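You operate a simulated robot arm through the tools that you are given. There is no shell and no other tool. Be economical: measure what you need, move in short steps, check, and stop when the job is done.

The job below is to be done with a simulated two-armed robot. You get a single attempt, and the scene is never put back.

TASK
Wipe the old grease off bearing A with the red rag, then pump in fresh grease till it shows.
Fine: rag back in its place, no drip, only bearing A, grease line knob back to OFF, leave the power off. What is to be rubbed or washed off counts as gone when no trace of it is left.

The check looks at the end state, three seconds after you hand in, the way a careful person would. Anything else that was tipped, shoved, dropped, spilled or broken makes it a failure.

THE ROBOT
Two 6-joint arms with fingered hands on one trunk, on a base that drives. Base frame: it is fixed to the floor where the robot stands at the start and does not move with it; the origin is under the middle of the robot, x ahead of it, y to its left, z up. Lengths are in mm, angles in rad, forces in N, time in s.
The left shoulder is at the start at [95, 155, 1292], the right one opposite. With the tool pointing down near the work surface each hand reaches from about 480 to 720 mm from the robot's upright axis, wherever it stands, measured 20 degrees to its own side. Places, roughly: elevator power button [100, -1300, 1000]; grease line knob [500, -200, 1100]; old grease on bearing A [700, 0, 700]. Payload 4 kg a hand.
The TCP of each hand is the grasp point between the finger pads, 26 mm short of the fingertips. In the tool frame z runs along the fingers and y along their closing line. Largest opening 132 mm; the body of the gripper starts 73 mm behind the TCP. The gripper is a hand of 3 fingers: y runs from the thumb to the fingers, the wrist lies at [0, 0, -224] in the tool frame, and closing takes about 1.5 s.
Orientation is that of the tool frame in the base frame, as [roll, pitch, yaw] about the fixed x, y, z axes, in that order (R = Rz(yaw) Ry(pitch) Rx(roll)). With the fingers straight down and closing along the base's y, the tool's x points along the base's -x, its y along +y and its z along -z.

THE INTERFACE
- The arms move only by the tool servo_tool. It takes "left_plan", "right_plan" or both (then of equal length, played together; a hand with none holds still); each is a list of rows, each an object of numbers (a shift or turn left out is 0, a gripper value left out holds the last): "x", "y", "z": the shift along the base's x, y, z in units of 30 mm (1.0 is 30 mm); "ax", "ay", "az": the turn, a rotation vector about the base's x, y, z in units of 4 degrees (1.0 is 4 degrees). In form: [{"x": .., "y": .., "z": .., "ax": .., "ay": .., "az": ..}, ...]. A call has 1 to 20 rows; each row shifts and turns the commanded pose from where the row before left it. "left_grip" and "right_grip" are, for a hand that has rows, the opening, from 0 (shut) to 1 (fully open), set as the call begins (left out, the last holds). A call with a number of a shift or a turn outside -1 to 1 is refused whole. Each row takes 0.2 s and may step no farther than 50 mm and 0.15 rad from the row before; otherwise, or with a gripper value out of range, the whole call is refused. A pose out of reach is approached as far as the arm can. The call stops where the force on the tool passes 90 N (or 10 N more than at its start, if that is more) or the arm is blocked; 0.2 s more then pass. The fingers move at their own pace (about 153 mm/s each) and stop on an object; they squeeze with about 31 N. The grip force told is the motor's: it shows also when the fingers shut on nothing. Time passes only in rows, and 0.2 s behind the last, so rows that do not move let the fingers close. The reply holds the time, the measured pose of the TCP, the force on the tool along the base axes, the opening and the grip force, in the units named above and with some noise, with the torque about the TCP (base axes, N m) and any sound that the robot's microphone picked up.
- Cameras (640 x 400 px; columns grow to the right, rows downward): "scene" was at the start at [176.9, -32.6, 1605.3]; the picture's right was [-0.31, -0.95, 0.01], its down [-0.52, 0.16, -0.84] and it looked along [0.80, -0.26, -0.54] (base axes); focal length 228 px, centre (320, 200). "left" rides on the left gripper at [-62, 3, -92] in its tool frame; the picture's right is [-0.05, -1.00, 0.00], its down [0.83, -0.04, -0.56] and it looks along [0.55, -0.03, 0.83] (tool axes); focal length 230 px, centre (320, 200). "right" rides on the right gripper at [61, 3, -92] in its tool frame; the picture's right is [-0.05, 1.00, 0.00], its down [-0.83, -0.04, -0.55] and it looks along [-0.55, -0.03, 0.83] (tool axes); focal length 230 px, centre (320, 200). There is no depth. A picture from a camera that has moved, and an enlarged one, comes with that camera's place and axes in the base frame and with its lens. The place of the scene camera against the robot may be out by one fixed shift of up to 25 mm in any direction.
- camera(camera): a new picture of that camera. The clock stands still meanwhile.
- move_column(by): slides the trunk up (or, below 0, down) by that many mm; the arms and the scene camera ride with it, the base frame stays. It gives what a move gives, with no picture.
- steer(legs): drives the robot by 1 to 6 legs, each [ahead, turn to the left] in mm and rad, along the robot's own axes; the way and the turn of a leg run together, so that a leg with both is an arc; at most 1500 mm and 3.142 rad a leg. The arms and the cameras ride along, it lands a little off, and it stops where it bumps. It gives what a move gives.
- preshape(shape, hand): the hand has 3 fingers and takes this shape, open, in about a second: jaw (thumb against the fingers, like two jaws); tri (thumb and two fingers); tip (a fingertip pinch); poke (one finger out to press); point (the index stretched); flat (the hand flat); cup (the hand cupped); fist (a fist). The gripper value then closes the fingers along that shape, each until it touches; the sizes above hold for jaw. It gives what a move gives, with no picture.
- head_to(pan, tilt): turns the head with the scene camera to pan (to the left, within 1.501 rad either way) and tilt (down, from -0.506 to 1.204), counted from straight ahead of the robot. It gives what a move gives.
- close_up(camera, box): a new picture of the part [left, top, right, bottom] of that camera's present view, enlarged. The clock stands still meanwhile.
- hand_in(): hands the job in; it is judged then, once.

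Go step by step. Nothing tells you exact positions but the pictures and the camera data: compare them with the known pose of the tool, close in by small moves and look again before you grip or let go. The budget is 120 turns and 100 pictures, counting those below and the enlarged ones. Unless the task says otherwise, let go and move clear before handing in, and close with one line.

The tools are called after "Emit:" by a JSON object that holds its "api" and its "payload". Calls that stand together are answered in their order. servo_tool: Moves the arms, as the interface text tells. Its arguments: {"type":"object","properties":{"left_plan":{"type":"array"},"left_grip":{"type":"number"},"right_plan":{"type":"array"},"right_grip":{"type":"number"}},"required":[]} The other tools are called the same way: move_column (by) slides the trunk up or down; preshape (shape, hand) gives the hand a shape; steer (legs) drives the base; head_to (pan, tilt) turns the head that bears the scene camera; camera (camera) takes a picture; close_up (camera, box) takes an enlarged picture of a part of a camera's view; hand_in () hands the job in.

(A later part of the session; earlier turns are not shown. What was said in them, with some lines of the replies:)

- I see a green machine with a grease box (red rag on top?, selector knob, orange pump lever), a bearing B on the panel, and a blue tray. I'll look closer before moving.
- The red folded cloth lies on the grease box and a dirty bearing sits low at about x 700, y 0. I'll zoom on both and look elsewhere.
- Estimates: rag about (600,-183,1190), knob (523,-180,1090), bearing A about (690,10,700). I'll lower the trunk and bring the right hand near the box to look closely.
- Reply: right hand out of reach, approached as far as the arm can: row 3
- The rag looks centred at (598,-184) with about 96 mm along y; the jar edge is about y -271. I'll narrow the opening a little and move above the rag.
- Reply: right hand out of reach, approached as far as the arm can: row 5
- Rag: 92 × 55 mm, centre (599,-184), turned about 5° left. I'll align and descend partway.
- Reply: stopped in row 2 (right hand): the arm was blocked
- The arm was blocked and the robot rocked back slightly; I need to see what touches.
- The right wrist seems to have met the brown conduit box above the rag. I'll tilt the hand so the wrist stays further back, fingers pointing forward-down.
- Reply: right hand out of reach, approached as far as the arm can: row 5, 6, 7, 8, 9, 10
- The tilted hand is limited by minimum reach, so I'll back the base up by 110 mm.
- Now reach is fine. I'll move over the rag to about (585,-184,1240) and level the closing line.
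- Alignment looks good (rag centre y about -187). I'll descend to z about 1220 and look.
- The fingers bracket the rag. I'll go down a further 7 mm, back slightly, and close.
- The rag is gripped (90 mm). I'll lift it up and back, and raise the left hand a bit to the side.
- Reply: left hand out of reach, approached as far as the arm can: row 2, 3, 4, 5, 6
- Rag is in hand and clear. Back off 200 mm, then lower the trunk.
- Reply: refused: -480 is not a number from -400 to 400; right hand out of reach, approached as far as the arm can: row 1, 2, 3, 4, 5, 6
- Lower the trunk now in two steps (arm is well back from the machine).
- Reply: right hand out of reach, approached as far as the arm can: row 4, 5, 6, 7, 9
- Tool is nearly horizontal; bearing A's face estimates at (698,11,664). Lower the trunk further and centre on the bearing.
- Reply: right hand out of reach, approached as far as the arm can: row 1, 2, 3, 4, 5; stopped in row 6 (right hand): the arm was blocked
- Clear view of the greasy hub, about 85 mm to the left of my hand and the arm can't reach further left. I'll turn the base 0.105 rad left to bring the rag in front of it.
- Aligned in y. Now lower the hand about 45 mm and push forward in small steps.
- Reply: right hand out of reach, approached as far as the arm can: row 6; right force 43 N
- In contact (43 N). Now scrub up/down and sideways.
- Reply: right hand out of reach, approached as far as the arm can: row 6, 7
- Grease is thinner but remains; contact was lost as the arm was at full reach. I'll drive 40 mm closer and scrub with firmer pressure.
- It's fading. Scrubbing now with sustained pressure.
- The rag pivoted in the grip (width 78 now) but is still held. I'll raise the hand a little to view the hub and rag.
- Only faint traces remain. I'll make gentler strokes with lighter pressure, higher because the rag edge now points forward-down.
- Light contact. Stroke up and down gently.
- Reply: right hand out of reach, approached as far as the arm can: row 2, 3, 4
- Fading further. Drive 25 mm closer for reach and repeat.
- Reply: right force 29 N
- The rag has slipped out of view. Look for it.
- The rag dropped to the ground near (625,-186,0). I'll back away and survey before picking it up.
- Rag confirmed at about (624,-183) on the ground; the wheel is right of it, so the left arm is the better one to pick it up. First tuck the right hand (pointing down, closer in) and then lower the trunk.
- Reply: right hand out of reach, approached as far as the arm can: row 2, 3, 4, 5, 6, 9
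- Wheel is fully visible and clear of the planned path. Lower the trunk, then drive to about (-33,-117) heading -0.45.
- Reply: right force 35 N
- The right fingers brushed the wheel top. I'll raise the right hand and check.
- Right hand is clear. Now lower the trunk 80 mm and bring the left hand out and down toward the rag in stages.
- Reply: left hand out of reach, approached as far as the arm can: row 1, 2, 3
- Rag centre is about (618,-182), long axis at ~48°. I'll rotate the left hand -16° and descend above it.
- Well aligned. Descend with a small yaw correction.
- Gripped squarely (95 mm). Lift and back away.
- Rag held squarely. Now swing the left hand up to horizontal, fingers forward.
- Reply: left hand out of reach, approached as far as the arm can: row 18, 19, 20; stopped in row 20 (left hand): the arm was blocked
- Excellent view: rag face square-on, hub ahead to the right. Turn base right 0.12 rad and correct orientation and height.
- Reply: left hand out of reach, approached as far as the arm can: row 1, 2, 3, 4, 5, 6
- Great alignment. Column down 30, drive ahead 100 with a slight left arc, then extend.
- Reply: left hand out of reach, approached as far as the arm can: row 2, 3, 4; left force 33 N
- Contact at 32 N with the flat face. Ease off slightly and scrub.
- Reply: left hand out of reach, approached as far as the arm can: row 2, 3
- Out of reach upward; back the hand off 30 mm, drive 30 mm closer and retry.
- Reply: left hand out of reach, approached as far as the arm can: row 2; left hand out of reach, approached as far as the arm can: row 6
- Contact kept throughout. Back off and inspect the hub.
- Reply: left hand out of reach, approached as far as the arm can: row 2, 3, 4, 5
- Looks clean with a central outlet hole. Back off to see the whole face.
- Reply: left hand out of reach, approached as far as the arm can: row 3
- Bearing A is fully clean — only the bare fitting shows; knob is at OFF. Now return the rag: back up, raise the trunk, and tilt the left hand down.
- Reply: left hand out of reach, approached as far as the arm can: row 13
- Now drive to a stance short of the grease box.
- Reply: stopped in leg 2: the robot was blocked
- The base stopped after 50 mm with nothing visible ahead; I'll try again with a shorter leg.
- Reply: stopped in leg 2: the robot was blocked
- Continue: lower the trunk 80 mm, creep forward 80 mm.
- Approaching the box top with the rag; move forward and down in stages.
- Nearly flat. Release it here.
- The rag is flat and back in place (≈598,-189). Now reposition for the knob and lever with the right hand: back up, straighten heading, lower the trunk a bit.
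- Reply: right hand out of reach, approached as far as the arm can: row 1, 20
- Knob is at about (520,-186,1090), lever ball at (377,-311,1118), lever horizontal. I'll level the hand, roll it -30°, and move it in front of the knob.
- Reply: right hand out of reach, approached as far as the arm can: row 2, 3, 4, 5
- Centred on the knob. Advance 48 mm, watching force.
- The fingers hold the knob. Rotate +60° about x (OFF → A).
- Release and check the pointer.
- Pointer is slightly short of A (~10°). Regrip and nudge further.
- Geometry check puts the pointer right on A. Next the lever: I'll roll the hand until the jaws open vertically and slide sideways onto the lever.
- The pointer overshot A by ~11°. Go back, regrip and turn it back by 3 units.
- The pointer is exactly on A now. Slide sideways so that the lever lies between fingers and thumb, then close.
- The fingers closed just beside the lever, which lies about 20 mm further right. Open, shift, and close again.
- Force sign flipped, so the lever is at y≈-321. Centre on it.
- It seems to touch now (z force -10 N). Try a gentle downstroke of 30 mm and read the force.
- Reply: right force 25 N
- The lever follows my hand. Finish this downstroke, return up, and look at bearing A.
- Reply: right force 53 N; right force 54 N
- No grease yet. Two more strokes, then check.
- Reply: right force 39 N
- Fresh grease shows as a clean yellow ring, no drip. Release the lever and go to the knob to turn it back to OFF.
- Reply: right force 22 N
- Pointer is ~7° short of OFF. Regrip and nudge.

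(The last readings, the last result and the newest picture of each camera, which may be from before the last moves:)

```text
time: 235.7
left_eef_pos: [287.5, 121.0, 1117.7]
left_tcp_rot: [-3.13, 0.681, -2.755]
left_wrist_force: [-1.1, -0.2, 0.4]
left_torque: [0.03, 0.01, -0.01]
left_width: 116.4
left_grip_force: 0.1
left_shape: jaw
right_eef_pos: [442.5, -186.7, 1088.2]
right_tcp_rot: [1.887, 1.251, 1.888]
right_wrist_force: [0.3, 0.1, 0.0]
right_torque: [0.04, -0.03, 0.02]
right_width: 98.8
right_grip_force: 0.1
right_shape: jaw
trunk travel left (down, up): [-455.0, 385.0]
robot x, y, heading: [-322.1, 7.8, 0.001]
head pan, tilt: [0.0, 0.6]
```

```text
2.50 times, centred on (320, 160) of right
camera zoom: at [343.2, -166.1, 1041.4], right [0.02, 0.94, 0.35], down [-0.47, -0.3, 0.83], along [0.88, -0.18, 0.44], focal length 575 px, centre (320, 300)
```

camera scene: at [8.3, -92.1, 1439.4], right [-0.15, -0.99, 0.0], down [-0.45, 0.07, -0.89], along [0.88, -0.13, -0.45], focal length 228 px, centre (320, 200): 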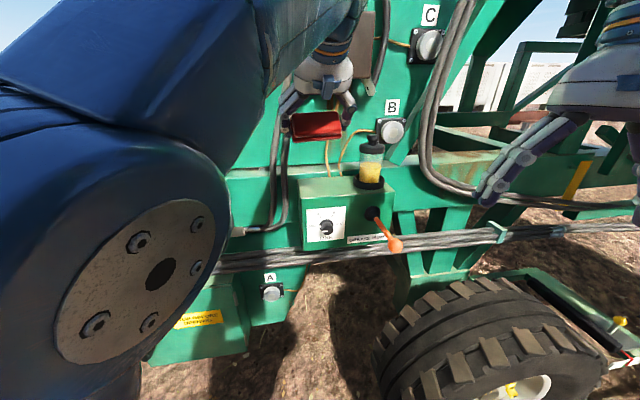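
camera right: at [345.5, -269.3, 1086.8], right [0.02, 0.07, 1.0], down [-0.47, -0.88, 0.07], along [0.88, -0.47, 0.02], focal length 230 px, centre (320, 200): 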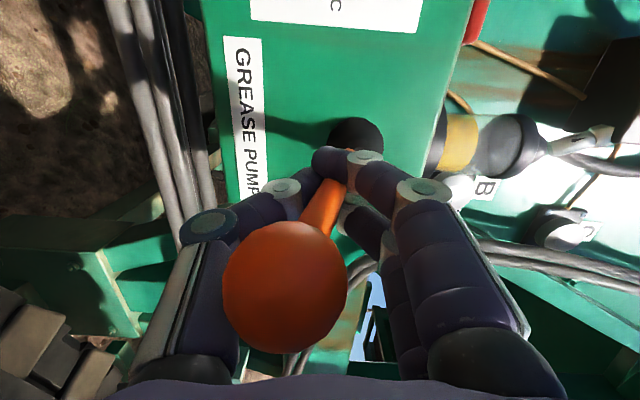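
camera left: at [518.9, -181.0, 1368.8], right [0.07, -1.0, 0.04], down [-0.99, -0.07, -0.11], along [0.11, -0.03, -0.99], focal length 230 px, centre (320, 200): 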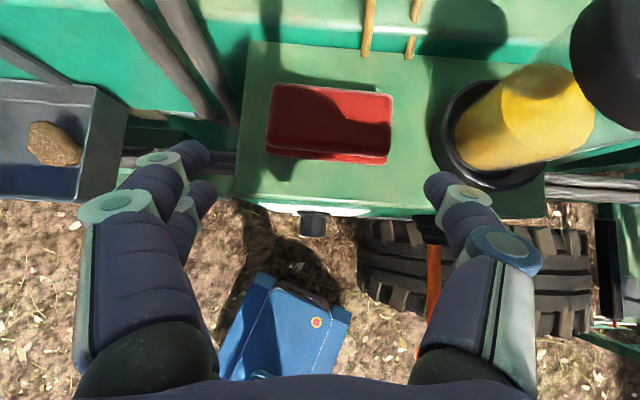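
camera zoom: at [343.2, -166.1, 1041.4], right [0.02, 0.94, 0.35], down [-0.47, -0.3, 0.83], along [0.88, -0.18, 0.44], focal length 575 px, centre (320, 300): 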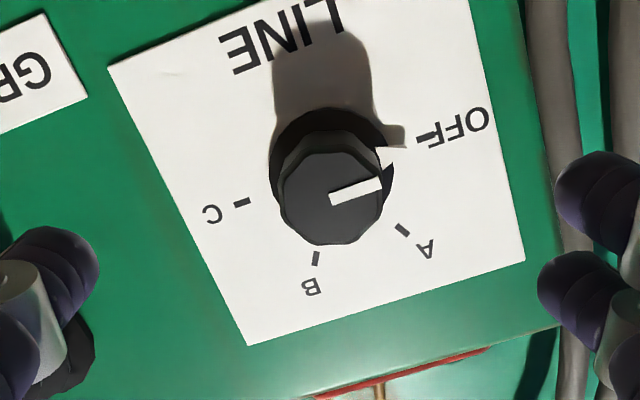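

The knob hit its end stop at OFF. Move clear and take a final look.

Emit:
{"api": "steer", "payload": {"legs": [[-200, 0]]}}

Emit:
{"api": "head_to", "payload": {"pan": -0.15, "tilt": 0.4}}

Emit:
{"api": "camera", "payload": {"camera": "scene"}}

```text
time: 237.3
left_eef_pos: [86.0, 123.2, 1118.6]
left_tcp_rot: [-3.131, 0.685, -2.753]
left_wrist_force: [-0.2, -0.1, -0.7]
left_torque: [0.0, -0.04, -0.01]
left_width: 116.0
left_grip_force: 0.0
left_shape: jaw
right_eef_pos: [240.9, -186.3, 1089.4]
right_tcp_rot: [1.884, 1.25, 1.881]
right_wrist_force: [-0.1, -0.2, 0.1]
right_torque: [-0.03, 0.0, -0.02]
right_width: 98.6
right_grip_force: 0.0
right_shape: jaw
trunk travel left (down, up): [-455.0, 385.0]
robot x, y, heading: [-521.7, 9.9, 0.001]
head pan, tilt: [0.0, 0.6]
```

```text
time: 238.0
left_eef_pos: [81.6, 126.6, 1092.9]
left_tcp_rot: [-3.138, 0.625, -2.757]
left_wrist_force: [0.0, 0.6, 0.4]
left_torque: [0.0, 0.01, 0.03]
left_width: 115.9
left_grip_force: 0.1
left_shape: jaw
right_eef_pos: [222.1, -185.9, 1102.8]
right_tcp_rot: [1.828, 1.255, 1.831]
right_wrist_force: [0.2, 0.2, 0.3]
right_torque: [0.0, 0.0, 0.01]
right_width: 98.7
right_grip_force: 0.0
right_shape: jaw
trunk travel left (down, up): [-455.0, 385.0]
robot x, y, heading: [-523.4, 8.7, -0.001]
head pan, tilt: [-0.15, 0.4]
```

```text
2 pictures are left
camera scene: at [-352.1, 22.6, 1234.0], right [0.2, -0.98, 0.0], down [-0.53, -0.1, -0.84], along [0.83, 0.17, -0.54], focal length 228 px, centre (320, 200)
```

scene: 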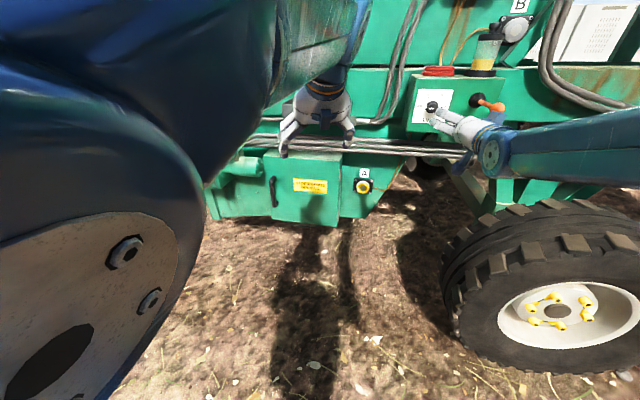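

Everything checks out: the rag is on the box, the grease ring shows on A, the lever is level, and nothing is on the ground. One last close look at bearing A for drips.

Emit:
{"api": "close_up", "payload": {"camera": "scene", "box": [335, 160, 395, 220]}}

```text
6.67 times, centred on (365, 190) of scene
camera zoom: at [-352.1, 22.6, 1234.0], right [0.2, -0.98, 0.0], down [-0.53, -0.1, -0.84], along [0.83, 0.17, -0.54], focal length 1521 px, centre (20, 267)
```

zoom: 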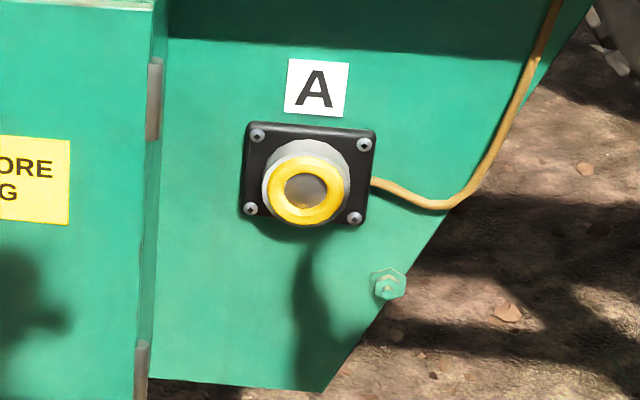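

Bearing A shows a clean ring of fresh grease with no drip, so I'm handing in.

Emit:
{"api": "hand_in", "payload": {}}

```text
The job is handed in.
```

Bearing A was wiped clean and now shows a ring of fresh grease with no drip. The red rag is back on the grease box, the line knob is at OFF and I left the power off. While wiping I dropped the rag on the ground once and picked it up, and the right hand briefly brushed the wheel; I saw no damage.
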